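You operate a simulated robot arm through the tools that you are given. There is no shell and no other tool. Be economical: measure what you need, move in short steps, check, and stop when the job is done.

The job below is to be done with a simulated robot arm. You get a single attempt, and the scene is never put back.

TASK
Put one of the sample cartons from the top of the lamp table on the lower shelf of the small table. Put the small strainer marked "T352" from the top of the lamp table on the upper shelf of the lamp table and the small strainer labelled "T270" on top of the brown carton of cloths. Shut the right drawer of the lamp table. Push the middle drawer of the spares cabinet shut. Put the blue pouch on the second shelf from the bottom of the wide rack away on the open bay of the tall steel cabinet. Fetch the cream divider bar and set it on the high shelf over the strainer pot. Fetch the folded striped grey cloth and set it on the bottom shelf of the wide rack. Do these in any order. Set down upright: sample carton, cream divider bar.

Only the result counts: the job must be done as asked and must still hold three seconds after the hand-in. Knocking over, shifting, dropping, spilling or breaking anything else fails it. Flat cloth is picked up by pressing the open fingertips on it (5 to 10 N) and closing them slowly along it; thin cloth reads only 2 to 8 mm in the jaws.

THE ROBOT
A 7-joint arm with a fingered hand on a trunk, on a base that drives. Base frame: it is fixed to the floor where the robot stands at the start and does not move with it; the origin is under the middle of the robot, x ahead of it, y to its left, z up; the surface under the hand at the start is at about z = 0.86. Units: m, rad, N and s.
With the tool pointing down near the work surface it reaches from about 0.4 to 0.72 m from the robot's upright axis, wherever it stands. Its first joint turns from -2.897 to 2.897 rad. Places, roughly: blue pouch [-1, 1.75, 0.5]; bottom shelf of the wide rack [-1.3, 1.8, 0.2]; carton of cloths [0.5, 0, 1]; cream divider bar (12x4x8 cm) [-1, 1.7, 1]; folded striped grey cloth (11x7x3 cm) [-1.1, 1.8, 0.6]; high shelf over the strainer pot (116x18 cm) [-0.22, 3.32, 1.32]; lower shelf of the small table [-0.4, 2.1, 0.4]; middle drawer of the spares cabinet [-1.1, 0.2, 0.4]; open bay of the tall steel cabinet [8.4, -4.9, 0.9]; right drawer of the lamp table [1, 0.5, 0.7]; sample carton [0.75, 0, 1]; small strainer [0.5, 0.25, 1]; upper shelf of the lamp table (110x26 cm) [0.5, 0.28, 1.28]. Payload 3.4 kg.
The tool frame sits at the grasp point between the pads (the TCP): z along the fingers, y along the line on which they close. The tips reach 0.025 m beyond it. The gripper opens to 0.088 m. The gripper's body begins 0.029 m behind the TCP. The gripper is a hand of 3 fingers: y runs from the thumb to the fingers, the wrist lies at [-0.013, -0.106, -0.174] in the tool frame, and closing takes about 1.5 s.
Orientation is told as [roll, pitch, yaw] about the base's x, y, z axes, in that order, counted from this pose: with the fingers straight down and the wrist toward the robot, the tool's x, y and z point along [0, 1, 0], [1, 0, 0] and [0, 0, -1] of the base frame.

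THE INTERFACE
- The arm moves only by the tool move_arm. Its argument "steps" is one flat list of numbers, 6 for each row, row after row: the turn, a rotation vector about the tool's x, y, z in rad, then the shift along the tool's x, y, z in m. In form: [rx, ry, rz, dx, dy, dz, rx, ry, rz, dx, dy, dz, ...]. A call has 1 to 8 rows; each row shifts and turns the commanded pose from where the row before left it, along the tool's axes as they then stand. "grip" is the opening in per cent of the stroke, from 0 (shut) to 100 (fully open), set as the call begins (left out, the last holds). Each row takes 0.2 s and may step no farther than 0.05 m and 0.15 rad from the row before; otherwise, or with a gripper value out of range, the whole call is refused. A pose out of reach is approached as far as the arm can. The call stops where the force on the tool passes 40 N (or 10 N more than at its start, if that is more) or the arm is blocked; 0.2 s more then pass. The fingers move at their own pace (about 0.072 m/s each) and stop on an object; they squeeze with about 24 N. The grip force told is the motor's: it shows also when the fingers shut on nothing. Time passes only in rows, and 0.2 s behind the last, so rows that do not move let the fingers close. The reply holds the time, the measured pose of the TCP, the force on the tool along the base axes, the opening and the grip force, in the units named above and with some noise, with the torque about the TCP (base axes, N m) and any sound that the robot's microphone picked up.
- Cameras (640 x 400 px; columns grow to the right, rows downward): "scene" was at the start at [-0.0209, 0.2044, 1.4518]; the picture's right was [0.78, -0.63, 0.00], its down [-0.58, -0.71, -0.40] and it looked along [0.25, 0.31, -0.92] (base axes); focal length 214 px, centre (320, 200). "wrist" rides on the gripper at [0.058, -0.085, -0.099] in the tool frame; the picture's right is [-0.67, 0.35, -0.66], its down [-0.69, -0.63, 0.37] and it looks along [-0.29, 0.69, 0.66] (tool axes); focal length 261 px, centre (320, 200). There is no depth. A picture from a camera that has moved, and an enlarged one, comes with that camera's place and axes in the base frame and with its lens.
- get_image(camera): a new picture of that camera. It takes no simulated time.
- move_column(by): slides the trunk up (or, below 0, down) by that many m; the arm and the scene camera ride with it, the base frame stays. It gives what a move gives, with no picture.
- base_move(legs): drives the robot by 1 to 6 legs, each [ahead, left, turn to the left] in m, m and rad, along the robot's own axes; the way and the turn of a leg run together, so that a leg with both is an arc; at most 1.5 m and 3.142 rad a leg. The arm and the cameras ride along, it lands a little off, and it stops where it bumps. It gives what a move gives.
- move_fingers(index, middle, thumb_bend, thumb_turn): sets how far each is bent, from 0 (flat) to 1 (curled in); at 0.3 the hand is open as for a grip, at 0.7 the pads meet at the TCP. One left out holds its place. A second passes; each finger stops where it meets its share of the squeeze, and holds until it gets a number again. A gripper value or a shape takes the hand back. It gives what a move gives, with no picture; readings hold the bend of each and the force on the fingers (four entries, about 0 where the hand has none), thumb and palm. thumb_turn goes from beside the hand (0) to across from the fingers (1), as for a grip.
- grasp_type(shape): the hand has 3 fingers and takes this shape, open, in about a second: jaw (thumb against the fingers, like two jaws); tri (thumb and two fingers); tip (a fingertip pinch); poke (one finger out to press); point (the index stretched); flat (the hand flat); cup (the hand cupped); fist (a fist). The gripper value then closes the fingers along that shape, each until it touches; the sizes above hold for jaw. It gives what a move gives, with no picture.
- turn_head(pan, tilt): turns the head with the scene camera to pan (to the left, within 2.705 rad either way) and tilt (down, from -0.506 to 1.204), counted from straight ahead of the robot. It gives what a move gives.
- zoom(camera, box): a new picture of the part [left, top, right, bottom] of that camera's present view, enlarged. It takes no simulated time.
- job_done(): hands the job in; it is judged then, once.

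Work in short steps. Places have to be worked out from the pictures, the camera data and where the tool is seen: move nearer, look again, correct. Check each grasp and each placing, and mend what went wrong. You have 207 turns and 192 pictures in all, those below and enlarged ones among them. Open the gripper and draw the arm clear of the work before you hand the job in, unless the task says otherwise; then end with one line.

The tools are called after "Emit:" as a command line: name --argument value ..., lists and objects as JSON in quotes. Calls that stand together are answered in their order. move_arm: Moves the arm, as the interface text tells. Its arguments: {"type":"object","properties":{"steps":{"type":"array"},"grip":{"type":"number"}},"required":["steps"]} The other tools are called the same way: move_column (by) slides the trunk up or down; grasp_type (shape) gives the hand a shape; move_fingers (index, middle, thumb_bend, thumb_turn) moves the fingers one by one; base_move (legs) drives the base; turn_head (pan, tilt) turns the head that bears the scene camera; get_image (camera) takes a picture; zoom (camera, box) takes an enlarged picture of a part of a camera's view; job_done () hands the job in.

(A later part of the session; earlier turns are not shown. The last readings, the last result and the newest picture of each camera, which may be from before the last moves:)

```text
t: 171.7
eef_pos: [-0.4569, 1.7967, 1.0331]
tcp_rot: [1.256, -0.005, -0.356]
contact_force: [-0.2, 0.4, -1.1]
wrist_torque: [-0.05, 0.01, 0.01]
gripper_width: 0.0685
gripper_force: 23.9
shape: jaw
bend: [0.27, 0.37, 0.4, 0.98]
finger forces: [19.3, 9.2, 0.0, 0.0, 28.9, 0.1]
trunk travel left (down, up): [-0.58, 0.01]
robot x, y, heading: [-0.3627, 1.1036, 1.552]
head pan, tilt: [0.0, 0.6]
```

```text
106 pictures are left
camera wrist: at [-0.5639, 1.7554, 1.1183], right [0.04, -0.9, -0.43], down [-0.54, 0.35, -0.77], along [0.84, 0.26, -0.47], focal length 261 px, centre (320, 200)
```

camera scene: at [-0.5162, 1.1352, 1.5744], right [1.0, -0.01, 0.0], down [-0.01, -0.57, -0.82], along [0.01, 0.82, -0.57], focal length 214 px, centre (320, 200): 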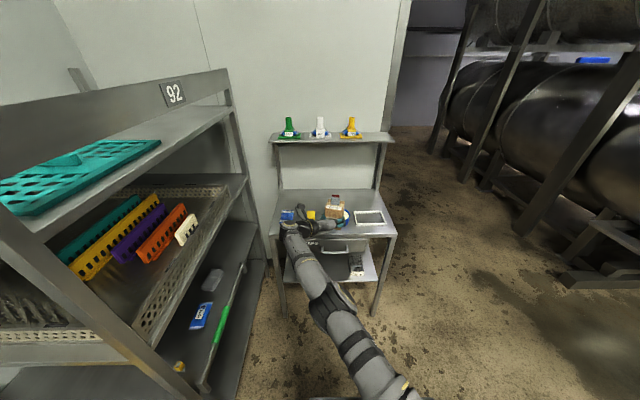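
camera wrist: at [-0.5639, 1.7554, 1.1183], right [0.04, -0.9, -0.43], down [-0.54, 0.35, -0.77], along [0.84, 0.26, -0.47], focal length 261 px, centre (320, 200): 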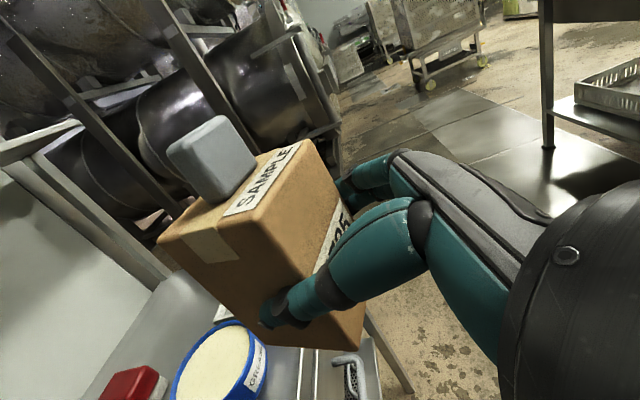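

The column step is limited to 0.4; I back off a little and lower in two steps.

Emit:
base_move --legs '[[-0.12, 0, 0]]'

Emit:
move_column --by -0.4

Emit:
move_column --by -0.12

Emit:
get_image --camera "scene"

Emit:
get_image --camera "wrist"

```text
t: 172.9
eef_pos: [-0.4587, 1.6758, 1.0336]
tcp_rot: [1.259, -0.004, -0.358]
contact_force: [-0.4, -0.2, -0.6]
wrist_torque: [-0.05, 0.02, -0.01]
gripper_width: 0.0685
gripper_force: 24.1
shape: jaw
bend: [0.27, 0.37, 0.4, 0.98]
finger forces: [19.3, 9.1, 0.0, 0.0, 29.0, 0.1]
trunk travel left (down, up): [-0.58, 0.01]
robot x, y, heading: [-0.3638, 0.9841, 1.554]
head pan, tilt: [0.0, 0.6]
```

```text
t: 176.8
eef_pos: [-0.4599, 1.6772, 0.6322]
tcp_rot: [1.258, -0.004, -0.359]
contact_force: [-0.8, 0.1, -1.8]
wrist_torque: [-0.01, 0.02, -0.03]
gripper_width: 0.0686
gripper_force: 24.1
shape: jaw
bend: [0.27, 0.37, 0.4, 0.98]
finger forces: [19.3, 9.1, 0.0, 0.0, 28.8, 0.1]
trunk travel left (down, up): [-0.18, 0.41]
robot x, y, heading: [-0.3616, 0.9812, 1.555]
head pan, tilt: [0.0, 0.6]
```

```text
t: 178.3
eef_pos: [-0.4589, 1.6772, 0.5136]
tcp_rot: [1.257, -0.004, -0.357]
contact_force: [-0.2, 0.5, -0.4]
wrist_torque: [-0.04, 0.03, 0.0]
gripper_width: 0.0688
gripper_force: 23.8
shape: jaw
bend: [0.27, 0.37, 0.4, 0.98]
finger forces: [19.2, 9.2, 0.1, 0.0, 28.8, 0.0]
trunk travel left (down, up): [-0.06, 0.53]
robot x, y, heading: [-0.3629, 0.9842, 1.559]
head pan, tilt: [0.0, 0.6]
```

```text
105 pictures are left
camera scene: at [-0.5181, 1.0148, 1.0544], right [1.0, -0.01, 0.0], down [-0.01, -0.56, -0.82], along [0.01, 0.82, -0.57], focal length 214 px, centre (320, 200)
```

scene: 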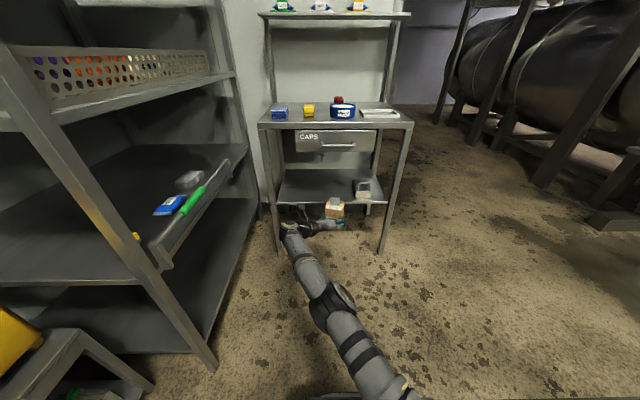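

```text
104 pictures are left
camera wrist: at [-0.5657, 1.6353, 0.5986], right [0.04, -0.9, -0.43], down [-0.54, 0.35, -0.77], along [0.84, 0.26, -0.47], focal length 261 px, centre (320, 200)
```

wrist: 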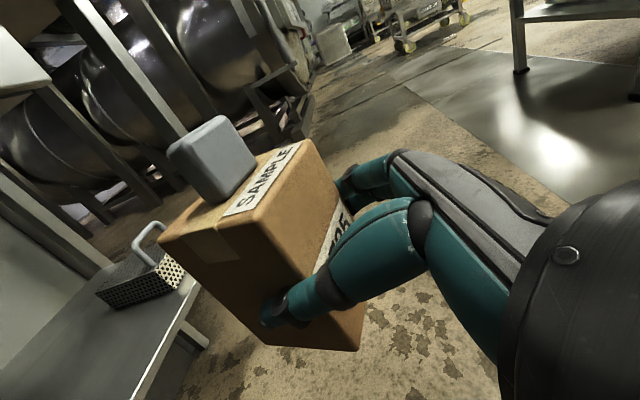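

Shelf top ≈0.42. The hand is lined up; I drive in 0.33.

Emit:
base_move --legs '[[0.34, 0, 0]]'

Emit:
get_image --camera "wrist"

Emit:
get_image --camera "scene"

```text
t: 180.5
eef_pos: [-0.4547, 2.0183, 0.5132]
tcp_rot: [1.257, -0.004, -0.358]
contact_force: [-0.1, 0.0, -2.4]
wrist_torque: [0.0, 0.03, -0.01]
gripper_width: 0.0688
gripper_force: 24.2
shape: jaw
bend: [0.27, 0.37, 0.4, 0.98]
finger forces: [19.3, 9.0, 0.1, 0.1, 28.8, 0.0]
trunk travel left (down, up): [-0.06, 0.53]
robot x, y, heading: [-0.3573, 1.3231, 1.549]
head pan, tilt: [0.0, 0.6]
```

```text
103 pictures are left
camera wrist: at [-0.5607, 1.9761, 0.5986], right [0.04, -0.9, -0.43], down [-0.54, 0.35, -0.77], along [0.84, 0.26, -0.47], focal length 261 px, centre (320, 200)
```

wrist: 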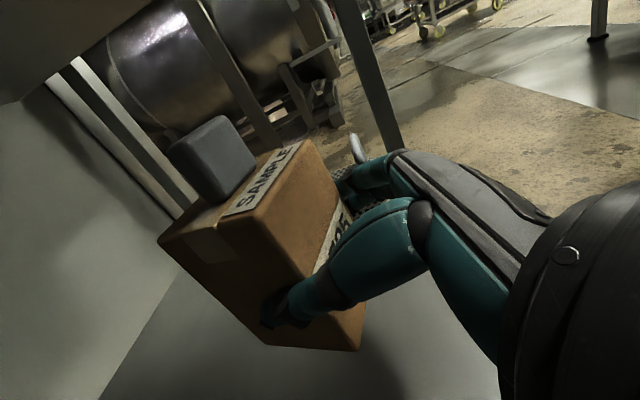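

```text
102 pictures are left
camera scene: at [-0.5131, 1.3556, 1.0544], right [1.0, -0.01, 0.0], down [-0.01, -0.56, -0.82], along [0.01, 0.82, -0.57], focal length 214 px, centre (320, 200)
```

scene: 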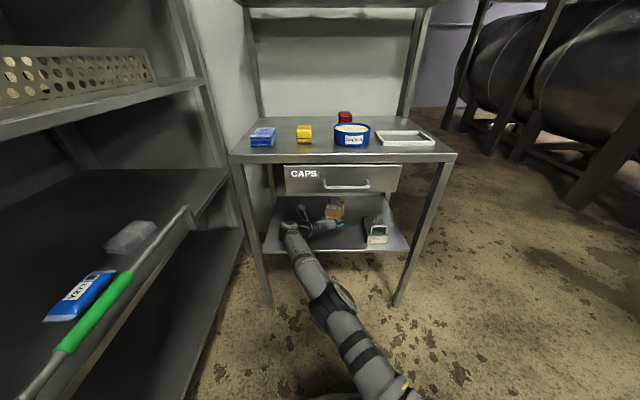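

Inside the shelf bay. I lower by column in small steps until contact.

Emit:
move_column --by -0.025

Emit:
move_column --by -0.01

Emit:
move_column --by -0.006

Emit:
get_image --camera "wrist"

```text
t: 181.2
eef_pos: [-0.4537, 2.0164, 0.4872]
tcp_rot: [1.254, -0.003, -0.358]
contact_force: [-0.1, -0.3, -1.0]
wrist_torque: [-0.02, 0.01, 0.01]
gripper_width: 0.0684
gripper_force: 23.8
shape: jaw
bend: [0.27, 0.37, 0.4, 0.98]
finger forces: [19.3, 9.2, 0.0, 0.1, 28.8, 0.0]
trunk travel left (down, up): [-0.035, 0.555]
robot x, y, heading: [-0.3573, 1.3267, 1.557]
head pan, tilt: [0.0, 0.6]
```

```text
t: 181.8
eef_pos: [-0.4533, 2.0183, 0.4775]
tcp_rot: [1.257, -0.005, -0.359]
contact_force: [-0.7, 0.1, -0.8]
wrist_torque: [-0.01, 0.04, -0.05]
gripper_width: 0.0687
gripper_force: 24.3
shape: jaw
bend: [0.27, 0.37, 0.4, 0.98]
finger forces: [19.3, 9.1, 0.1, 0.0, 28.7, 0.0]
trunk travel left (down, up): [-0.025, 0.565]
robot x, y, heading: [-0.3581, 1.3218, 1.554]
head pan, tilt: [0.0, 0.6]
```

```text
t: 182.3
eef_pos: [-0.4536, 2.0177, 0.4716]
tcp_rot: [1.257, -0.005, -0.357]
contact_force: [0.1, 0.5, -1.2]
wrist_torque: [-0.04, 0.04, 0.0]
gripper_width: 0.0686
gripper_force: 23.7
shape: jaw
bend: [0.27, 0.37, 0.4, 0.98]
finger forces: [19.3, 9.1, 0.0, 0.1, 28.9, 0.0]
trunk travel left (down, up): [-0.019, 0.571]
robot x, y, heading: [-0.361, 1.3223, 1.56]
head pan, tilt: [0.0, 0.6]
```

```text
101 pictures are left
camera wrist: at [-0.5607, 1.9761, 0.5575], right [0.04, -0.9, -0.43], down [-0.54, 0.35, -0.77], along [0.84, 0.26, -0.47], focal length 261 px, centre (320, 200)
```

wrist: 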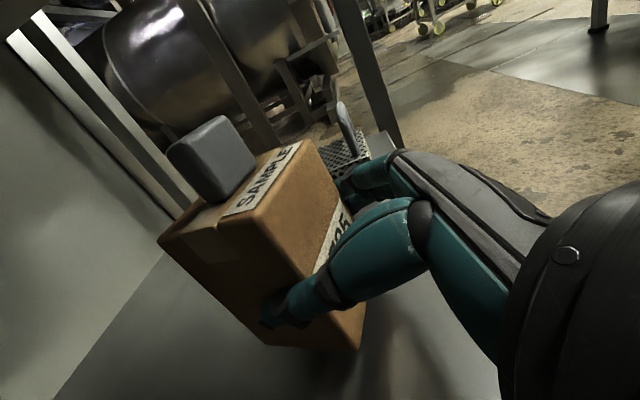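

Not yet in contact; I continue with the arm downward in small steps.

Emit:
move_arm --steps '[0, 0, 0, -0.0038, 0, 0.0012, 0, 0, 0, -0.0038, 0, 0.0012]'

Emit:
move_arm --steps '[0, 0, 0, -0.0029, 0, 0.0009, 0, 0, 0, -0.0029, 0, 0.0009]'

Emit:
move_arm --steps '[0, 0, 0, -0.0029, 0, 0.0009, 0, 0, 0, -0.0029, 0, 0.0009]'

```text
t: 182.9
eef_pos: [-0.4538, 2.0168, 0.4648]
tcp_rot: [1.256, -0.004, -0.356]
contact_force: [0.2, -0.1, -1.4]
wrist_torque: [-0.05, 0.02, 0.02]
gripper_width: 0.0684
gripper_force: 23.6
shape: jaw
bend: [0.27, 0.37, 0.4, 0.98]
finger forces: [19.3, 9.1, 0.1, 0.0, 28.8, 0.0]
trunk travel left (down, up): [-0.019, 0.571]
robot x, y, heading: [-0.3568, 1.3259, 1.56]
head pan, tilt: [0.0, 0.6]
```

```text
t: 183.5
eef_pos: [-0.453, 2.0165, 0.4582]
tcp_rot: [1.257, -0.003, -0.355]
contact_force: [0.0, -0.2, -1.1]
wrist_torque: [-0.02, 0.01, 0.0]
gripper_width: 0.0685
gripper_force: 24.0
shape: jaw
bend: [0.27, 0.37, 0.4, 0.98]
finger forces: [19.1, 9.2, 0.0, 0.0, 28.8, 0.0]
trunk travel left (down, up): [-0.019, 0.571]
robot x, y, heading: [-0.3595, 1.3245, 1.555]
head pan, tilt: [0.0, 0.6]
```

```text
t: 184.1
eef_pos: [-0.4526, 2.0148, 0.4537]
tcp_rot: [1.258, -0.003, -0.356]
contact_force: [-0.1, 0.0, 0.5]
wrist_torque: [0.04, -0.07, 0.0]
gripper_width: 0.0683
gripper_force: 23.4
shape: jaw
bend: [0.27, 0.37, 0.4, 0.98]
finger forces: [19.3, 9.3, 0.0, 0.1, 29.0, 0.1]
out of reach, approached as far as the arm can: row 2
trunk travel left (down, up): [-0.019, 0.571]
robot x, y, heading: [-0.3528, 1.3248, 1.56]
head pan, tilt: [0.0, 0.6]
```

Beginning of contact. A few mm more by column, then release.

Emit:
move_column --by -0.003

Emit:
move_arm --steps '[0, 0, 0, 0, 0, 0, 0, 0, 0, 0, 0, 0, 0, 0, 0, 0, 0, 0, 0, 0, 0, 0, 0, 0, 0, 0, 0, 0, 0, 0]' --grip 100

Emit:
get_image --camera "wrist"

```text
t: 184.7
eef_pos: [-0.4541, 2.0149, 0.4512]
tcp_rot: [1.26, -0.004, -0.356]
contact_force: [-1.0, -2.2, 9.7]
wrist_torque: [-0.02, -0.17, 0.0]
gripper_width: 0.0685
gripper_force: 24.4
shape: jaw
bend: [0.27, 0.37, 0.4, 0.98]
finger forces: [19.1, 9.2, 0.0, 0.0, 29.1, 0.0]
trunk travel left (down, up): [-0.016, 0.574]
robot x, y, heading: [-0.3556, 1.3242, 1.554]
head pan, tilt: [0.0, 0.6]
```

```text
t: 185.8
eef_pos: [-0.4532, 2.0148, 0.4482]
tcp_rot: [1.256, -0.003, -0.357]
contact_force: [0.5, 0.3, -0.7]
wrist_torque: [0.03, 0.03, -0.01]
gripper_width: 0.0877
gripper_force: 0.2
shape: jaw
bend: [0.3, 0.3, 0.3, 0.97]
finger forces: [0.3, 0.0, 0.0, 0.0, 0.0, 0.0]
trunk travel left (down, up): [-0.016, 0.574]
robot x, y, heading: [-0.3577, 1.3221, 1.556]
head pan, tilt: [0.0, 0.6]
```

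```text
100 pictures are left
camera wrist: at [-0.5595, 1.9731, 0.5354], right [0.04, -0.9, -0.43], down [-0.54, 0.35, -0.77], along [0.84, 0.26, -0.47], focal length 261 px, centre (320, 200)
```

wrist: 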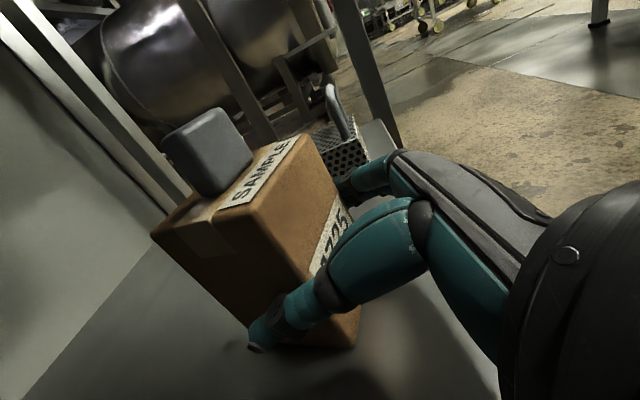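

Carton stands upright. I retreat along the finger direction and check.

Emit:
base_move --legs '[[-0.14, 0.052, 0], [-0.25, 0, 0]]'

Emit:
zoom --camera "scene" --box '[220, 100, 460, 280]'

```text
t: 188.7
eef_pos: [-0.5112, 1.6232, 0.4495]
tcp_rot: [1.257, -0.005, -0.353]
contact_force: [0.6, -0.3, 0.4]
wrist_torque: [0.0, 0.04, 0.0]
gripper_width: 0.0878
gripper_force: 0.0
shape: jaw
bend: [0.3, 0.3, 0.3, 0.97]
finger forces: [0.0, 0.0, 0.0, 0.0, 0.0, 0.0]
trunk travel left (down, up): [-0.016, 0.574]
robot x, y, heading: [-0.4157, 0.9311, 1.557]
head pan, tilt: [0.0, 0.6]
```

```text
2.22 times, centred on (340, 190) of scene
camera zoom: at [-0.5707, 0.9637, 1.0104], right [1.0, -0.01, 0.0], down [-0.01, -0.56, -0.83], along [0.01, 0.82, -0.56], focal length 477 px, centre (276, 222)
```

zoom: 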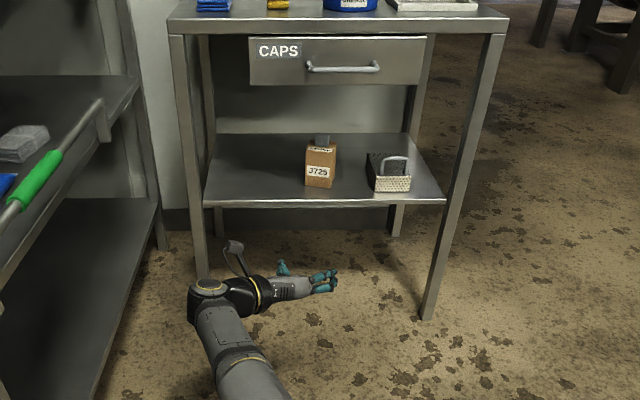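

The carton is in place. Next the rack: raise the trunk, move out and turn to face the rack (−x).

Emit:
move_column --by 0.4

Emit:
move_column --by 0.17

Emit:
base_move --legs '[[0.45, -0.45, 0], [0, 0, 1.578]]'

Emit:
turn_head --pan -0.3 --tilt 0.65

Emit:
get_image --camera "scene"

```text
t: 192.5
eef_pos: [-0.5116, 1.6242, 0.8502]
tcp_rot: [1.256, -0.005, -0.355]
contact_force: [-0.3, -0.2, -0.5]
wrist_torque: [-0.01, 0.01, -0.01]
gripper_width: 0.0874
gripper_force: 0.1
shape: jaw
bend: [0.3, 0.3, 0.3, 0.97]
finger forces: [0.0, 0.0, 0.1, 0.0, 0.1, 0.0]
trunk travel left (down, up): [-0.416, 0.174]
robot x, y, heading: [-0.4184, 0.933, 1.561]
head pan, tilt: [0.0, 0.6]
```

```text
t: 194.4
eef_pos: [-0.5118, 1.6237, 1.0193]
tcp_rot: [1.257, -0.004, -0.356]
contact_force: [-1.6, -1.0, -0.1]
wrist_torque: [0.01, 0.01, 0.01]
gripper_width: 0.0878
gripper_force: 0.1
shape: jaw
bend: [0.3, 0.3, 0.3, 0.97]
finger forces: [0.0, 0.0, 0.1, 0.1, 0.0, 0.1]
trunk travel left (down, up): [-0.586, 0.004]
robot x, y, heading: [-0.4138, 0.9331, 1.552]
head pan, tilt: [0.0, 0.6]
```

```text
t: 201.8
eef_pos: [-0.6475, 1.2717, 1.02]
tcp_rot: [1.256, -0.004, 1.224]
contact_force: [0.9, 0.5, -0.2]
wrist_torque: [0.02, 0.01, -0.01]
gripper_width: 0.0874
gripper_force: 0.0
shape: jaw
bend: [0.3, 0.3, 0.3, 0.97]
finger forces: [0.1, 0.0, 0.0, 0.0, 0.0, 0.0]
trunk travel left (down, up): [-0.586, 0.004]
robot x, y, heading: [0.0411, 1.3716, 3.142]
head pan, tilt: [0.0, 0.6]
```

```text
t: 202.6
eef_pos: [-0.6479, 1.2704, 1.0189]
tcp_rot: [1.257, -0.004, 1.221]
contact_force: [0.2, 0.2, 0.4]
wrist_torque: [0.01, 0.01, -0.01]
gripper_width: 0.0879
gripper_force: 0.1
shape: jaw
bend: [0.3, 0.3, 0.3, 0.97]
finger forces: [0.0, 0.1, 0.0, 0.0, 0.1, 0.0]
trunk travel left (down, up): [-0.586, 0.004]
robot x, y, heading: [0.042, 1.3717, 3.144]
head pan, tilt: [-0.3, 0.649]
```

```text
98 pictures are left
camera scene: at [0.0214, 1.2423, 1.5762], right [0.3, 0.95, 0.0], down [0.58, -0.18, -0.8], along [-0.76, 0.24, -0.6], focal length 214 px, centre (320, 200)
```

scene: 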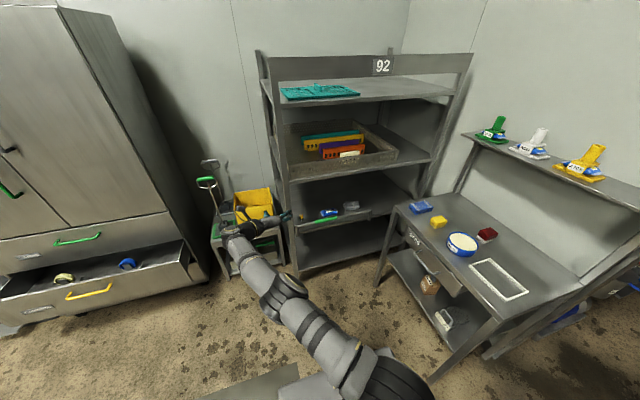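

Zoom on the rack's second shelf and the tray with bars.

Emit:
zoom --camera "scene" --box '[270, 180, 400, 260]'

Emit:
zoom --camera "scene" --box '[260, 100, 440, 200]'

```text
4.92 times, centred on (335, 220) of scene
camera zoom: at [0.0214, 1.2423, 1.5762], right [0.3, 0.95, 0.0], down [0.58, -0.18, -0.8], along [-0.76, 0.24, -0.6], focal length 1056 px, centre (246, 102)
```

zoom: 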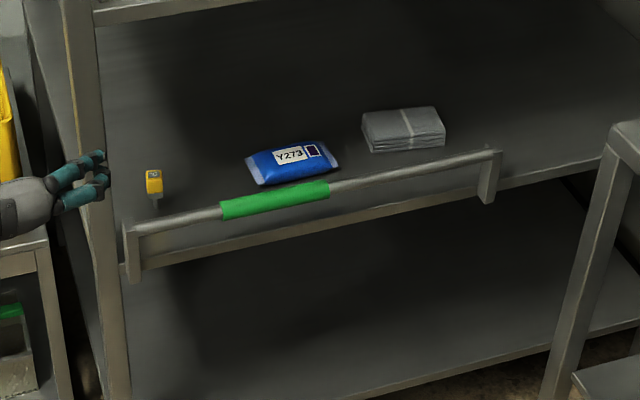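

```text
3.56 times, centred on (350, 150) of scene
camera zoom: at [0.0214, 1.2423, 1.5762], right [0.3, 0.95, 0.0], down [0.58, -0.18, -0.8], along [-0.76, 0.24, -0.6], focal length 763 px, centre (213, 378)
```

zoom: 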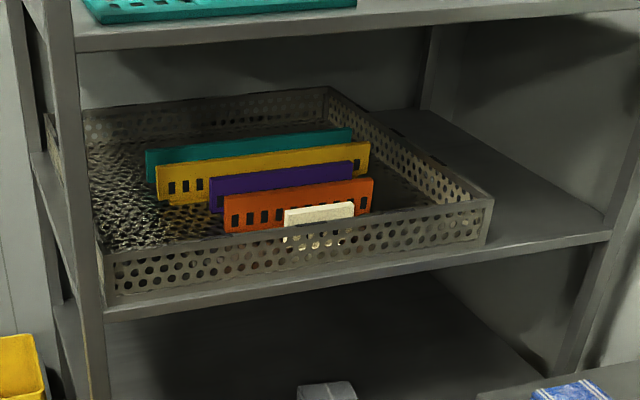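

I now have positions: pouch ≈(−1.12, 1.67, 0.545), cloth ≈(−1.137, 1.87, 0.55), shelf z≈0.53, a retaining rail in front at z≈0.62. I reorient the hand to fingers down with the wrist toward the robot.

Emit:
move_arm --steps '[0, 0, -0.143, 0, 0, 0, 0, 0, -0.143, 0, 0, 0, 0, 0, -0.143, 0, 0, 0, 0, 0, -0.143, 0, 0, 0, 0, 0, -0.143, 0, 0, 0, 0, 0, -0.143, 0, 0, 0, 0, 0, -0.143, 0, 0, 0, 0, 0, -0.143, 0, 0, 0]'

Emit:
move_arm --steps '[0, 0, -0.143, 0, 0, 0, 0, 0, -0.143, 0, 0, 0, 0, 0, -0.14, 0, 0, 0, 0.14, 0, 0, 0, 0, 0, 0.14, 0, 0, 0, 0, 0, 0.14, 0, 0, 0, 0, 0, 0.14, 0, 0, 0, 0, 0, 0.14, 0, 0, 0, 0, 0]'

Emit:
move_arm --steps '[0.14, 0, 0, 0, 0, 0, 0.14, 0, 0, 0, 0, 0, 0.14, 0, 0, 0, 0, 0, 0.135, 0, 0, 0, 0, 0, 0, 0, -0.118, 0, 0, 0, 0, 0, -0.118, 0, 0, 0, 0, 0, -0.118, 0, 0, 0]'

```text
t: 204.4
eef_pos: [-0.6467, 1.2713, 1.019]
tcp_rot: [0.9, -1.051, 1.824]
contact_force: [0.0, 0.2, -0.4]
wrist_torque: [0.0, -0.01, 0.0]
gripper_width: 0.0876
gripper_force: 0.0
shape: jaw
bend: [0.3, 0.3, 0.3, 0.97]
finger forces: [0.0, 0.1, 0.0, 0.0, 0.1, 0.1]
trunk travel left (down, up): [-0.586, 0.004]
robot x, y, heading: [0.0407, 1.3739, 3.141]
head pan, tilt: [-0.3, 0.649]
```

```text
t: 206.2
eef_pos: [-0.6476, 1.2706, 1.0195]
tcp_rot: [0.002, -0.555, 2.793]
contact_force: [0.5, 0.0, 0.1]
wrist_torque: [0.0, 0.02, 0.0]
gripper_width: 0.0876
gripper_force: 0.1
shape: jaw
bend: [0.3, 0.3, 0.3, 0.97]
finger forces: [0.0, 0.1, 0.0, 0.0, 0.0, 0.0]
trunk travel left (down, up): [-0.586, 0.004]
robot x, y, heading: [0.041, 1.375, 3.137]
head pan, tilt: [-0.3, 0.649]
```

```text
t: 207.8
eef_pos: [-0.6045, 1.2676, 1.0104]
tcp_rot: [-0.079, -0.311, 3.079]
contact_force: [0.8, -0.5, -0.6]
wrist_torque: [0.03, -0.03, 0.02]
gripper_width: 0.088
gripper_force: 0.0
shape: jaw
bend: [0.3, 0.3, 0.3, 0.97]
finger forces: [0.0, 0.0, 0.1, 0.1, 0.0, 0.1]
out of reach, approached as far as the arm can: row 3, 4, 5, 6, 7
trunk travel left (down, up): [-0.586, 0.004]
robot x, y, heading: [0.04, 1.3728, 3.138]
head pan, tilt: [-0.3, 0.649]
```

Emit:
move_arm --steps '[0, 0, 0, 0, -0.05, 0, 0, 0, 0, 0, -0.05, 0, 0.08, 0, 0, 0, -0.02, 0]'

```text
t: 208.6
eef_pos: [-0.4822, 1.2634, 0.9836]
tcp_rot: [-0.079, -0.123, -3.137]
contact_force: [0.7, 0.4, 0.4]
wrist_torque: [0.0, -0.02, -0.01]
gripper_width: 0.0878
gripper_force: 0.0
shape: jaw
bend: [0.3, 0.3, 0.3, 0.97]
finger forces: [0.1, 0.0, 0.0, 0.1, 0.0, 0.0]
trunk travel left (down, up): [-0.586, 0.004]
robot x, y, heading: [0.046, 1.3735, 3.138]
head pan, tilt: [-0.3, 0.649]
```

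Orientation is nearly right. I fix the roll, tilt forward to 0.5, lower the trunk to z≈0.69, and swing the arm to the right toward the cloth's y.

Emit:
move_arm --steps '[0, 0.079, 0, 0, 0, 0, -0.13, 0, 0, 0, 0, 0, -0.13, 0, 0, 0, 0, 0, -0.12, 0, 0, 0, 0, 0]'

Emit:
move_column --by -0.28

Emit:
base_move --legs '[[0, -0.09, 0]]'

Emit:
move_arm --steps '[0, 0, 0, -0.049, 0, 0, 0, 0, 0, -0.049, 0, 0, 0, 0, 0, -0.049, 0, 0, 0, 0, 0, -0.049, 0, 0, 0, 0, 0, -0.049, 0, 0, 0, 0, 0, -0.049, 0, 0, 0, 0, 0, -0.049, 0, 0, 0, 0, 0, -0.049, 0, 0]'

```text
t: 209.6
eef_pos: [-0.4829, 1.2621, 0.9857]
tcp_rot: [0.003, -0.505, -3.137]
contact_force: [0.6, 0.0, 0.3]
wrist_torque: [0.0, -0.01, 0.0]
gripper_width: 0.0878
gripper_force: 0.1
shape: jaw
bend: [0.3, 0.3, 0.3, 0.97]
finger forces: [0.1, 0.1, 0.0, 0.1, 0.0, 0.1]
trunk travel left (down, up): [-0.586, 0.004]
robot x, y, heading: [0.0412, 1.3733, 3.129]
head pan, tilt: [-0.3, 0.649]
```

```text
t: 212.4
eef_pos: [-0.4823, 1.2636, 0.7044]
tcp_rot: [-0.001, -0.504, -3.134]
contact_force: [-0.8, 0.2, -0.3]
wrist_torque: [-0.01, -0.02, 0.01]
gripper_width: 0.0876
gripper_force: 0.2
shape: jaw
bend: [0.3, 0.3, 0.3, 0.97]
finger forces: [0.1, 0.0, 0.1, 0.1, 0.0, 0.0]
trunk travel left (down, up): [-0.306, 0.284]
robot x, y, heading: [0.0427, 1.3725, 3.138]
head pan, tilt: [-0.3, 0.649]
```

```text
t: 213.5
eef_pos: [-0.4834, 1.3523, 0.7052]
tcp_rot: [0.0, -0.503, -3.136]
contact_force: [-0.2, -0.1, 0.2]
wrist_torque: [0.0, -0.01, -0.03]
gripper_width: 0.088
gripper_force: 0.0
shape: jaw
bend: [0.3, 0.3, 0.3, 0.97]
finger forces: [0.0, 0.1, 0.0, 0.1, 0.0, 0.0]
trunk travel left (down, up): [-0.306, 0.284]
robot x, y, heading: [0.0447, 1.4632, 3.133]
head pan, tilt: [-0.3, 0.649]
```

```text
t: 215.3
eef_pos: [-0.482, 1.7196, 0.7089]
tcp_rot: [0.001, -0.505, -3.136]
contact_force: [0.5, 0.4, 0.4]
wrist_torque: [0.0, -0.03, 0.01]
gripper_width: 0.0878
gripper_force: 0.0
shape: jaw
bend: [0.3, 0.3, 0.3, 0.98]
finger forces: [0.0, 0.0, 0.0, 0.0, 0.0, 0.1]
out of reach, approached as far as the arm can: row 8
trunk travel left (down, up): [-0.306, 0.284]
robot x, y, heading: [0.0423, 1.4627, 3.137]
head pan, tilt: [-0.3, 0.649]
```

Limit on lateral reach. I'll bring the base itself a bit more to the right while driving toward the rack, then look.

Emit:
base_move --legs '[[0.36, -0.08, 0]]'

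Emit:
get_image --camera "wrist"

Emit:
get_image --camera "scene"

```text
t: 217.7
eef_pos: [-0.8476, 1.7989, 0.7092]
tcp_rot: [-0.001, -0.502, -3.133]
contact_force: [-0.6, -0.8, -0.1]
wrist_torque: [0.0, -0.01, -0.01]
gripper_width: 0.0877
gripper_force: 0.1
shape: jaw
bend: [0.3, 0.3, 0.3, 0.98]
finger forces: [0.1, 0.0, 0.0, 0.0, 0.0, 0.0]
trunk travel left (down, up): [-0.306, 0.284]
robot x, y, heading: [-0.3225, 1.5416, 3.145]
head pan, tilt: [-0.3, 0.649]
```

```text
95 pictures are left
camera wrist: at [-0.725, 1.7415, 0.7558], right [0.01, 0.67, 0.74], down [0.37, 0.69, -0.62], along [-0.93, 0.28, -0.24], focal length 261 px, centre (320, 200)
```

wrist: 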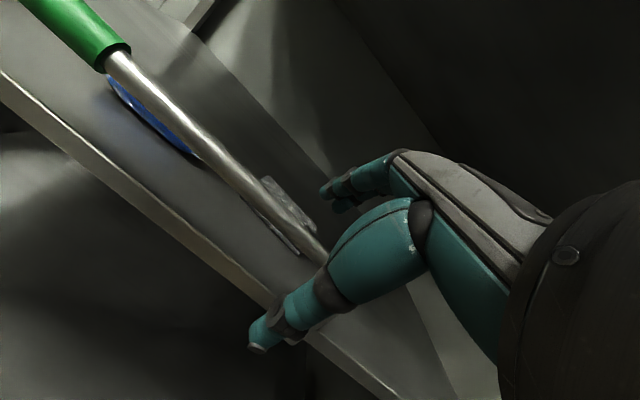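

```text
94 pictures are left
camera scene: at [-0.3424, 1.4131, 1.2961], right [0.3, 0.96, 0.0], down [0.58, -0.18, -0.8], along [-0.76, 0.24, -0.6], focal length 214 px, centre (320, 200)
```

scene: 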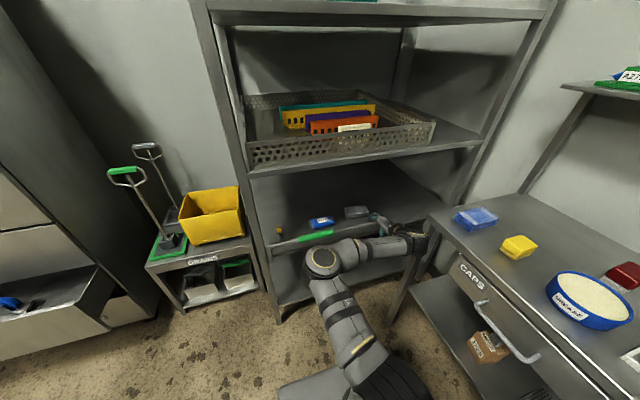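

Triangulation now gives: shelf top z≈0.59, front x≈−0.915, rail at (x −0.90, z 0.685), cloth ≈(−1.08, 1.835), pouch ≈(−1.05, 1.64). I raise the hand to clear the rail and drive in.

Emit:
move_arm --steps '[0, 0, 0, 0, 0.024, -0.044]'

Emit:
base_move --legs '[[0.1, -0.02, 0]]'

Emit:
get_image --camera "wrist"

Emit:
get_image --camera "scene"

```text
refused: row 1 steps farther than a row can; nothing moved
```

```text
t: 218.8
eef_pos: [-0.945, 1.8194, 0.7106]
tcp_rot: [-0.002, -0.502, -3.136]
contact_force: [13.6, -1.5, 0.7]
wrist_torque: [-0.07, -0.49, -0.05]
gripper_width: 0.088
gripper_force: 0.0
shape: jaw
bend: [0.3, 0.3, 0.13, 0.95]
finger forces: [0.1, 0.0, 0.0, 0.0, 13.2, 0.0]
trunk travel left (down, up): [-0.306, 0.284]
robot x, y, heading: [-0.4261, 1.5593, 3.142]
head pan, tilt: [-0.3, 0.649]
```

```text
93 pictures are left
camera wrist: at [-0.8233, 1.7618, 0.7561], right [0.01, 0.67, 0.74], down [0.37, 0.69, -0.62], along [-0.93, 0.28, -0.24], focal length 261 px, centre (320, 200)
```

wrist: 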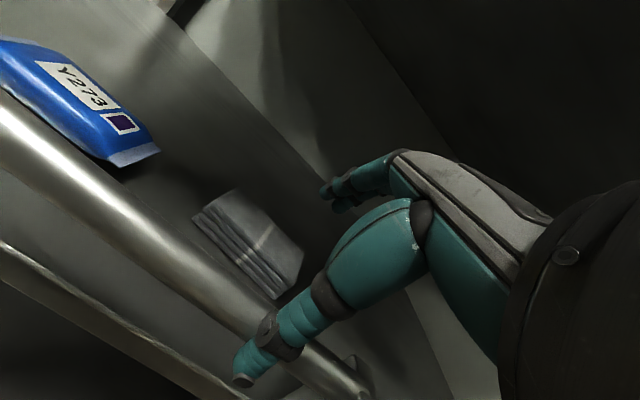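

```text
92 pictures are left
camera scene: at [-0.4406, 1.4329, 1.2961], right [0.3, 0.95, 0.0], down [0.58, -0.18, -0.8], along [-0.76, 0.24, -0.6], focal length 214 px, centre (320, 200)
```

scene: 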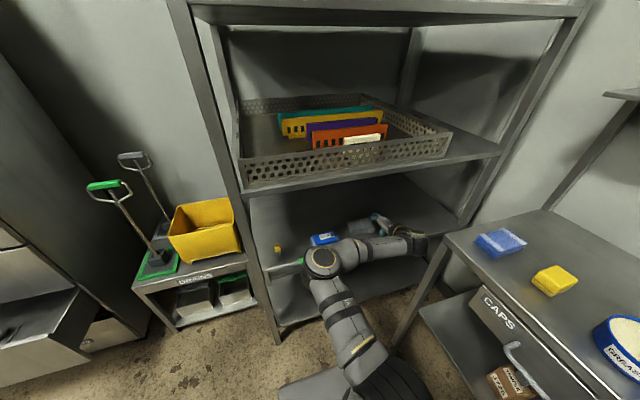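

The raise was refused (slightly too long) and the thumb touched the rail. I back off at once, then raise.

Emit:
base_move --legs '[[-0.1, 0, 0]]'

Emit:
move_arm --steps '[0, 0, 0, 0, 0.015, -0.0275, 0, 0, 0, 0, 0.015, -0.0275]'

Emit:
get_image --camera "scene"

```text
t: 220.0
eef_pos: [-0.846, 1.8193, 0.7097]
tcp_rot: [0.001, -0.502, -3.136]
contact_force: [-0.5, 0.4, 0.4]
wrist_torque: [0.04, 0.0, 0.03]
gripper_width: 0.0881
gripper_force: 0.0
shape: jaw
bend: [0.3, 0.3, 0.3, 0.97]
finger forces: [0.0, 0.0, 0.1, 0.0, 0.0, 0.0]
trunk travel left (down, up): [-0.306, 0.284]
robot x, y, heading: [-0.3229, 1.5708, 3.138]
head pan, tilt: [-0.3, 0.649]
```

```text
t: 220.6
eef_pos: [-0.8463, 1.8176, 0.7714]
tcp_rot: [0.0, -0.501, -3.136]
contact_force: [0.7, 0.0, 0.7]
wrist_torque: [-0.01, -0.01, -0.01]
gripper_width: 0.0881
gripper_force: 0.0
shape: jaw
bend: [0.3, 0.3, 0.3, 0.97]
finger forces: [0.0, 0.0, 0.0, 0.1, 0.1, 0.1]
trunk travel left (down, up): [-0.306, 0.284]
robot x, y, heading: [-0.3205, 1.5671, 3.139]
head pan, tilt: [-0.3, 0.649]
```

```text
91 pictures are left
camera scene: at [-0.3417, 1.4331, 1.2961], right [0.3, 0.95, 0.0], down [0.58, -0.18, -0.8], along [-0.76, 0.24, -0.6], focal length 214 px, centre (320, 200)
```

scene: 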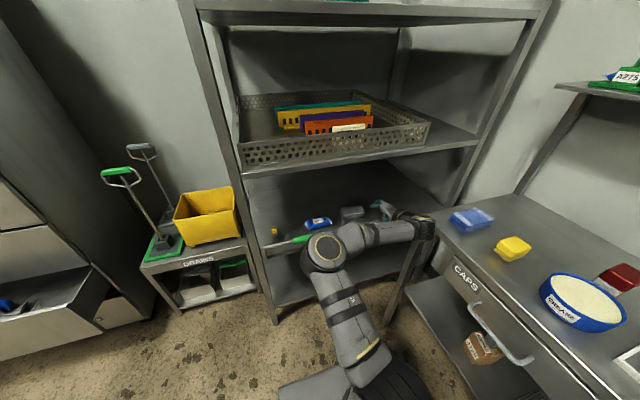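

Raised. Now drive in over the rail in two stages.

Emit:
base_move --legs '[[0.12, 0, 0]]'

Emit:
get_image --camera "wrist"

```text
t: 221.8
eef_pos: [-0.9666, 1.8163, 0.7715]
tcp_rot: [0.001, -0.501, -3.132]
contact_force: [-0.2, 0.7, -0.2]
wrist_torque: [0.02, 0.02, -0.02]
gripper_width: 0.0879
gripper_force: 0.1
shape: jaw
bend: [0.3, 0.3, 0.3, 0.97]
finger forces: [0.0, 0.0, 0.1, 0.1, 0.0, 0.0]
trunk travel left (down, up): [-0.306, 0.284]
robot x, y, heading: [-0.4419, 1.5654, 3.142]
head pan, tilt: [-0.3, 0.649]
```

```text
90 pictures are left
camera wrist: at [-0.8433, 1.761, 0.8182], right [0.0, 0.67, 0.74], down [0.37, 0.69, -0.62], along [-0.93, 0.28, -0.24], focal length 261 px, centre (320, 200)
```

wrist: 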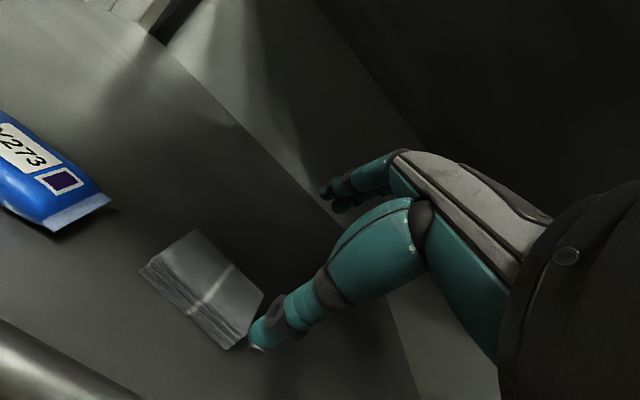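

Cloth centre ≈(−1.062, 1.82), spanning x −1.025…−1.10. I go forward 0.095, then descend while straightening the fingers.

Emit:
base_move --legs '[[0.095, 0, 0]]'

Emit:
move_arm --steps '[0.13, 0, 0, 0, -0.01, 0.03, 0.13, 0, 0, 0, -0.007, 0.03, 0.13, 0, 0, 0, -0.004, 0.03]'

Emit:
get_image --camera "wrist"

```text
t: 223.0
eef_pos: [-1.0617, 1.8187, 0.7712]
tcp_rot: [0.0, -0.502, -3.135]
contact_force: [0.5, 0.0, -0.2]
wrist_torque: [-0.03, -0.01, 0.02]
gripper_width: 0.088
gripper_force: 0.1
shape: jaw
bend: [0.3, 0.3, 0.3, 0.97]
finger forces: [0.0, 0.0, 0.0, 0.1, 0.0, 0.0]
trunk travel left (down, up): [-0.306, 0.284]
robot x, y, heading: [-0.537, 1.5663, 3.143]
head pan, tilt: [-0.3, 0.649]
```

```text
t: 223.8
eef_pos: [-1.0669, 1.8107, 0.6812]
tcp_rot: [0.0, -0.109, -3.136]
contact_force: [0.9, -1.0, 0.7]
wrist_torque: [-0.03, 0.01, -0.04]
gripper_width: 0.088
gripper_force: 0.1
shape: jaw
bend: [0.3, 0.3, 0.3, 0.97]
finger forces: [0.0, 0.0, 0.0, 0.0, 0.0, 0.0]
out of reach, approached as far as the arm can: row 2
trunk travel left (down, up): [-0.306, 0.284]
robot x, y, heading: [-0.5357, 1.5638, 3.14]
head pan, tilt: [-0.3, 0.649]
```

```text
89 pictures are left
camera wrist: at [-0.971, 1.753, 0.7707], right [-0.28, 0.67, 0.69], down [0.58, 0.69, -0.43], along [-0.77, 0.28, -0.58], focal length 261 px, centre (320, 200)
```

wrist: 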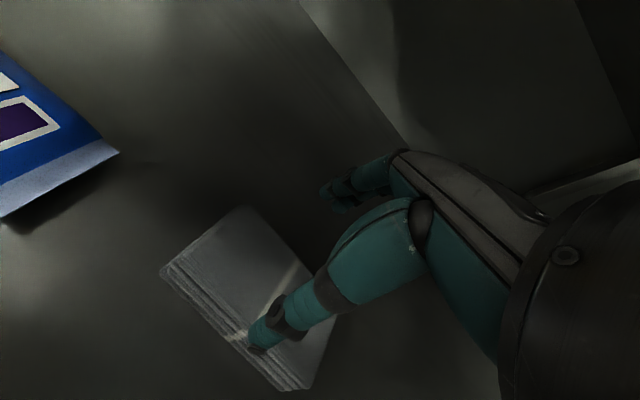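

Well centred. I lower by column toward the shelf with a force check.

Emit:
move_arm --steps '[0.05, 0, 0, 0, -0.004, 0]'

Emit:
move_column --by -0.045

Emit:
move_column --by -0.012

Emit:
get_image --camera "wrist"

```text
t: 224.2
eef_pos: [-1.0632, 1.8093, 0.6799]
tcp_rot: [-0.002, -0.062, -3.135]
contact_force: [1.0, 0.7, 0.7]
wrist_torque: [-0.01, 0.01, 0.02]
gripper_width: 0.088
gripper_force: 0.1
shape: jaw
bend: [0.3, 0.3, 0.3, 0.97]
finger forces: [0.1, 0.0, 0.0, 0.0, 0.1, 0.0]
trunk travel left (down, up): [-0.306, 0.284]
robot x, y, heading: [-0.5359, 1.5626, 3.139]
head pan, tilt: [-0.3, 0.649]
```

```text
t: 225.0
eef_pos: [-1.0641, 1.811, 0.6355]
tcp_rot: [0.0, -0.063, -3.134]
contact_force: [0.2, 0.4, 0.3]
wrist_torque: [0.0, 0.03, 0.02]
gripper_width: 0.0879
gripper_force: 0.0
shape: jaw
bend: [0.3, 0.3, 0.3, 0.97]
finger forces: [0.1, 0.1, 0.0, 0.1, 0.0, 0.0]
trunk travel left (down, up): [-0.261, 0.329]
robot x, y, heading: [-0.5354, 1.5643, 3.139]
head pan, tilt: [-0.3, 0.649]
```

```text
t: 225.6
eef_pos: [-1.0634, 1.8107, 0.6249]
tcp_rot: [-0.003, -0.061, -3.135]
contact_force: [-0.5, -1.3, 6.1]
wrist_torque: [-0.02, -0.29, -0.04]
gripper_width: 0.088
gripper_force: 0.0
shape: jaw
bend: [0.3, 0.3, 0.29, 0.98]
finger forces: [0.1, 0.0, 0.0, 0.0, 6.6, 0.1]
trunk travel left (down, up): [-0.249, 0.341]
robot x, y, heading: [-0.5382, 1.5639, 3.141]
head pan, tilt: [-0.3, 0.649]
```

```text
88 pictures are left
camera wrist: at [-0.9717, 1.7525, 0.7186], right [-0.31, 0.67, 0.68], down [0.6, 0.69, -0.4], along [-0.74, 0.28, -0.61], focal length 261 px, centre (320, 200)
```

wrist: 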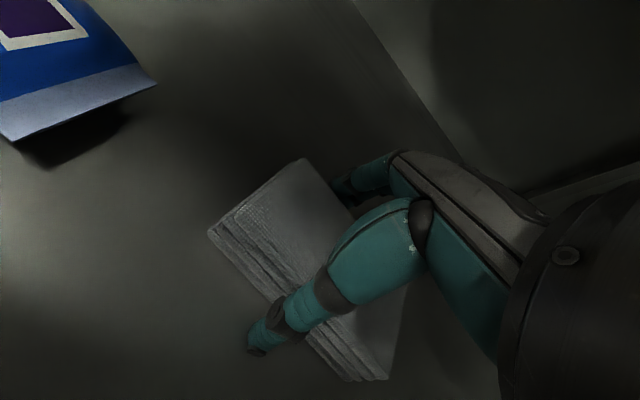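

The thumb tip is on the shelf just in front of the cloth (6 N), fingers behind it. I close.

Emit:
move_arm --steps '[0, 0, 0, 0, 0, -0.003, 0, 0, 0, 0, 0, 0, 0, 0, 0, 0, 0, 0, 0, 0, 0, 0, 0, 0, 0, 0, 0, 0, 0, 0, 0, 0, 0, 0, 0, 0, 0, 0, 0, 0, 0, 0]' --grip 0

Emit:
move_column --by 0.04

Emit:
get_image --camera "wrist"

```text
t: 227.2
eef_pos: [-1.0613, 1.8084, 0.6285]
tcp_rot: [-0.001, -0.064, -3.134]
contact_force: [2.1, 0.1, 9.0]
wrist_torque: [-0.04, -0.51, -0.04]
gripper_width: 0.0637
gripper_force: 24.2
shape: jaw
bend: [0.29, 0.43, 0.38, 0.98]
finger forces: [16.2, 9.2, 0.0, 0.1, 35.5, 0.0]
trunk travel left (down, up): [-0.249, 0.341]
robot x, y, heading: [-0.5402, 1.5639, 3.14]
head pan, tilt: [-0.3, 0.649]
```

```text
t: 228.1
eef_pos: [-1.0633, 1.8105, 0.6661]
tcp_rot: [0.002, -0.061, -3.135]
contact_force: [-0.8, -0.1, 0.2]
wrist_torque: [0.04, 0.02, -0.03]
gripper_width: 0.064
gripper_force: 24.1
shape: jaw
bend: [0.29, 0.42, 0.39, 0.98]
finger forces: [19.0, 10.3, 0.1, 0.2, 29.8, 0.0]
trunk travel left (down, up): [-0.289, 0.301]
robot x, y, heading: [-0.5355, 1.5641, 3.146]
head pan, tilt: [-0.3, 0.649]
```

```text
87 pictures are left
camera wrist: at [-0.9715, 1.7527, 0.7608], right [-0.31, 0.67, 0.68], down [0.6, 0.69, -0.4], along [-0.74, 0.28, -0.62], focal length 261 px, centre (320, 200)
```

wrist: 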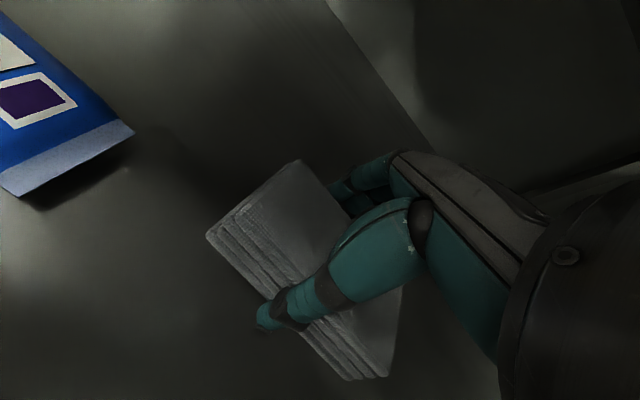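

Cloth held (64 mm). I tilt by 0.3 and raise to clear the rail, staying below the shelf above.

Emit:
move_arm --steps '[-0.1, 0, 0, 0, 0, 0, -0.1, 0, 0, 0, 0, 0, -0.1, 0, 0, 0, 0, 0]'

Emit:
move_column --by 0.1

Emit:
get_image --camera "wrist"

Emit:
get_image --camera "scene"

```text
t: 228.9
eef_pos: [-1.0619, 1.8107, 0.6671]
tcp_rot: [-0.002, -0.364, -3.135]
contact_force: [-0.4, 0.2, -0.2]
wrist_torque: [0.01, -0.03, -0.02]
gripper_width: 0.064
gripper_force: 24.2
shape: jaw
bend: [0.29, 0.42, 0.39, 0.98]
finger forces: [18.7, 10.3, 0.0, 0.1, 29.4, 0.0]
trunk travel left (down, up): [-0.289, 0.301]
robot x, y, heading: [-0.5366, 1.5651, 3.135]
head pan, tilt: [-0.3, 0.649]
```

```text
t: 230.2
eef_pos: [-1.0628, 1.8105, 0.7671]
tcp_rot: [0.0, -0.36, -3.134]
contact_force: [1.0, -0.2, -0.3]
wrist_torque: [-0.03, 0.02, -0.02]
gripper_width: 0.0641
gripper_force: 23.8
shape: jaw
bend: [0.29, 0.42, 0.39, 0.98]
finger forces: [18.7, 10.3, 0.0, 0.0, 29.4, 0.1]
trunk travel left (down, up): [-0.389, 0.201]
robot x, y, heading: [-0.5348, 1.5613, 3.14]
head pan, tilt: [-0.3, 0.649]
```

```text
86 pictures are left
camera wrist: at [-0.9477, 1.753, 0.8299], right [-0.1, 0.67, 0.74], down [0.45, 0.69, -0.56], along [-0.89, 0.28, -0.37], focal length 261 px, centre (320, 200)
```

wrist: 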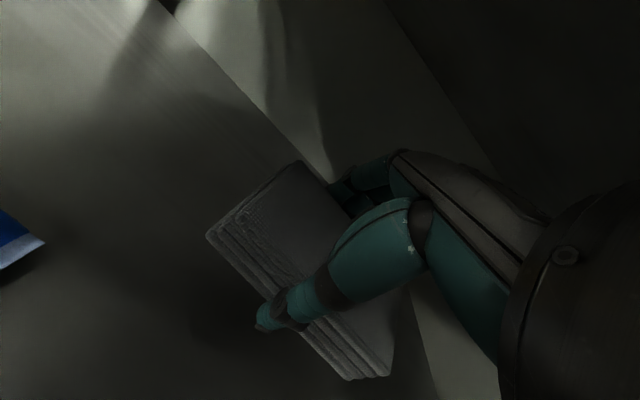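

```text
85 pictures are left
camera scene: at [-0.5574, 1.4332, 1.3791], right [0.3, 0.96, 0.0], down [0.58, -0.18, -0.8], along [-0.76, 0.24, -0.6], focal length 214 px, centre (320, 200)
```

scene: 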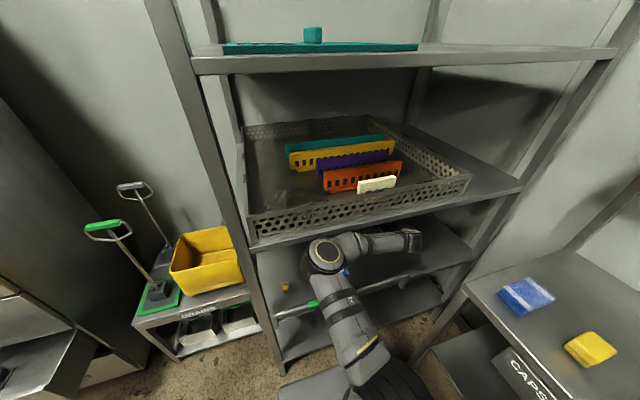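

Clear of the rail height. I back out 0.27, then lower in steps toward the bottom shelf (z≈0.21).

Emit:
base_move --legs '[[-0.27, 0, 0]]'

Emit:
move_column --by -0.38

Emit:
get_image --camera "wrist"

Emit:
get_image --camera "scene"

```text
t: 232.1
eef_pos: [-0.7948, 1.8083, 0.7666]
tcp_rot: [0.001, -0.361, -3.131]
contact_force: [-0.2, -0.3, 0.4]
wrist_torque: [-0.01, -0.02, 0.0]
gripper_width: 0.0641
gripper_force: 23.6
shape: jaw
bend: [0.29, 0.42, 0.39, 0.98]
finger forces: [18.6, 10.3, 0.0, 0.0, 29.5, 0.1]
trunk travel left (down, up): [-0.389, 0.201]
robot x, y, heading: [-0.2655, 1.5649, -3.14]
head pan, tilt: [-0.3, 0.649]
```

```text
t: 235.8
eef_pos: [-0.7944, 1.8084, 0.3864]
tcp_rot: [0.001, -0.362, -3.13]
contact_force: [0.6, -0.3, -0.2]
wrist_torque: [0.0, 0.0, 0.02]
gripper_width: 0.0639
gripper_force: 23.5
shape: jaw
bend: [0.29, 0.42, 0.39, 0.98]
finger forces: [18.7, 10.2, 0.0, 0.1, 29.2, 0.0]
trunk travel left (down, up): [-0.009, 0.581]
robot x, y, heading: [-0.2664, 1.5651, -3.142]
head pan, tilt: [-0.3, 0.649]
```

```text
84 pictures are left
camera wrist: at [-0.6797, 1.7521, 0.4499], right [-0.1, 0.67, 0.74], down [0.45, 0.69, -0.56], along [-0.89, 0.28, -0.37], focal length 261 px, centre (320, 200)
```

wrist: 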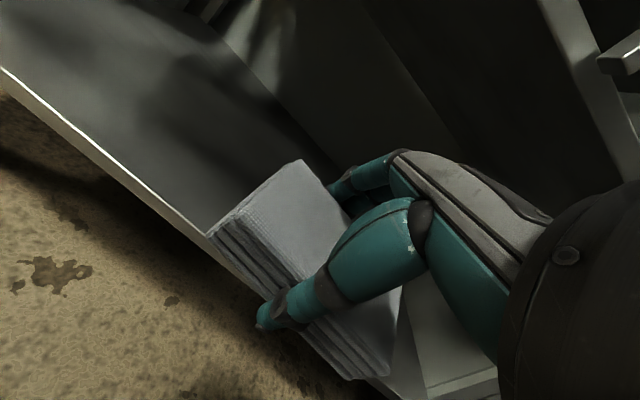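

```text
83 pictures are left
camera scene: at [-0.2885, 1.4334, 0.9992], right [0.29, 0.96, 0.0], down [0.58, -0.18, -0.8], along [-0.76, 0.23, -0.6], focal length 214 px, centre (320, 200)
```

scene: 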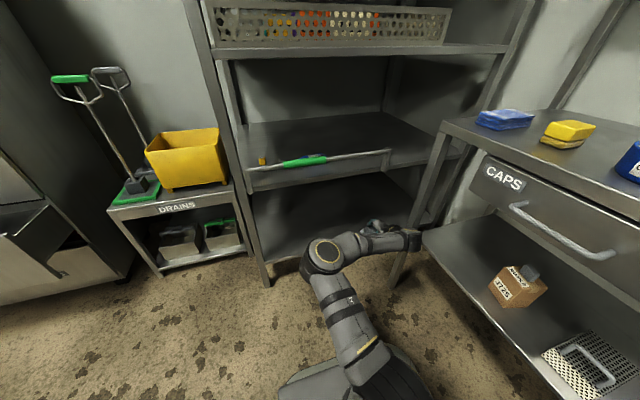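

Bottom shelf front edge checks at z≈0.215. I lower with the arm by ~0.1.

Emit:
move_arm --steps '[0, 0, 0, 0, -0.0172, 0.0458, 0, 0, 0, 0, -0.0172, 0.0458]'

```text
t: 236.4
eef_pos: [-0.7931, 1.7888, 0.2968]
tcp_rot: [-0.004, -0.36, -3.134]
contact_force: [-0.3, -0.1, -0.2]
wrist_torque: [0.0, 0.01, -0.01]
gripper_width: 0.0636
gripper_force: 24.1
shape: jaw
bend: [0.29, 0.43, 0.39, 0.98]
finger forces: [18.3, 10.0, 0.0, 0.0, 28.6, 0.1]
out of reach, approached as far as the arm can: row 1, 2
trunk travel left (down, up): [-0.009, 0.581]
robot x, y, heading: [-0.2691, 1.5663, -3.143]
head pan, tilt: [-0.3, 0.649]
```

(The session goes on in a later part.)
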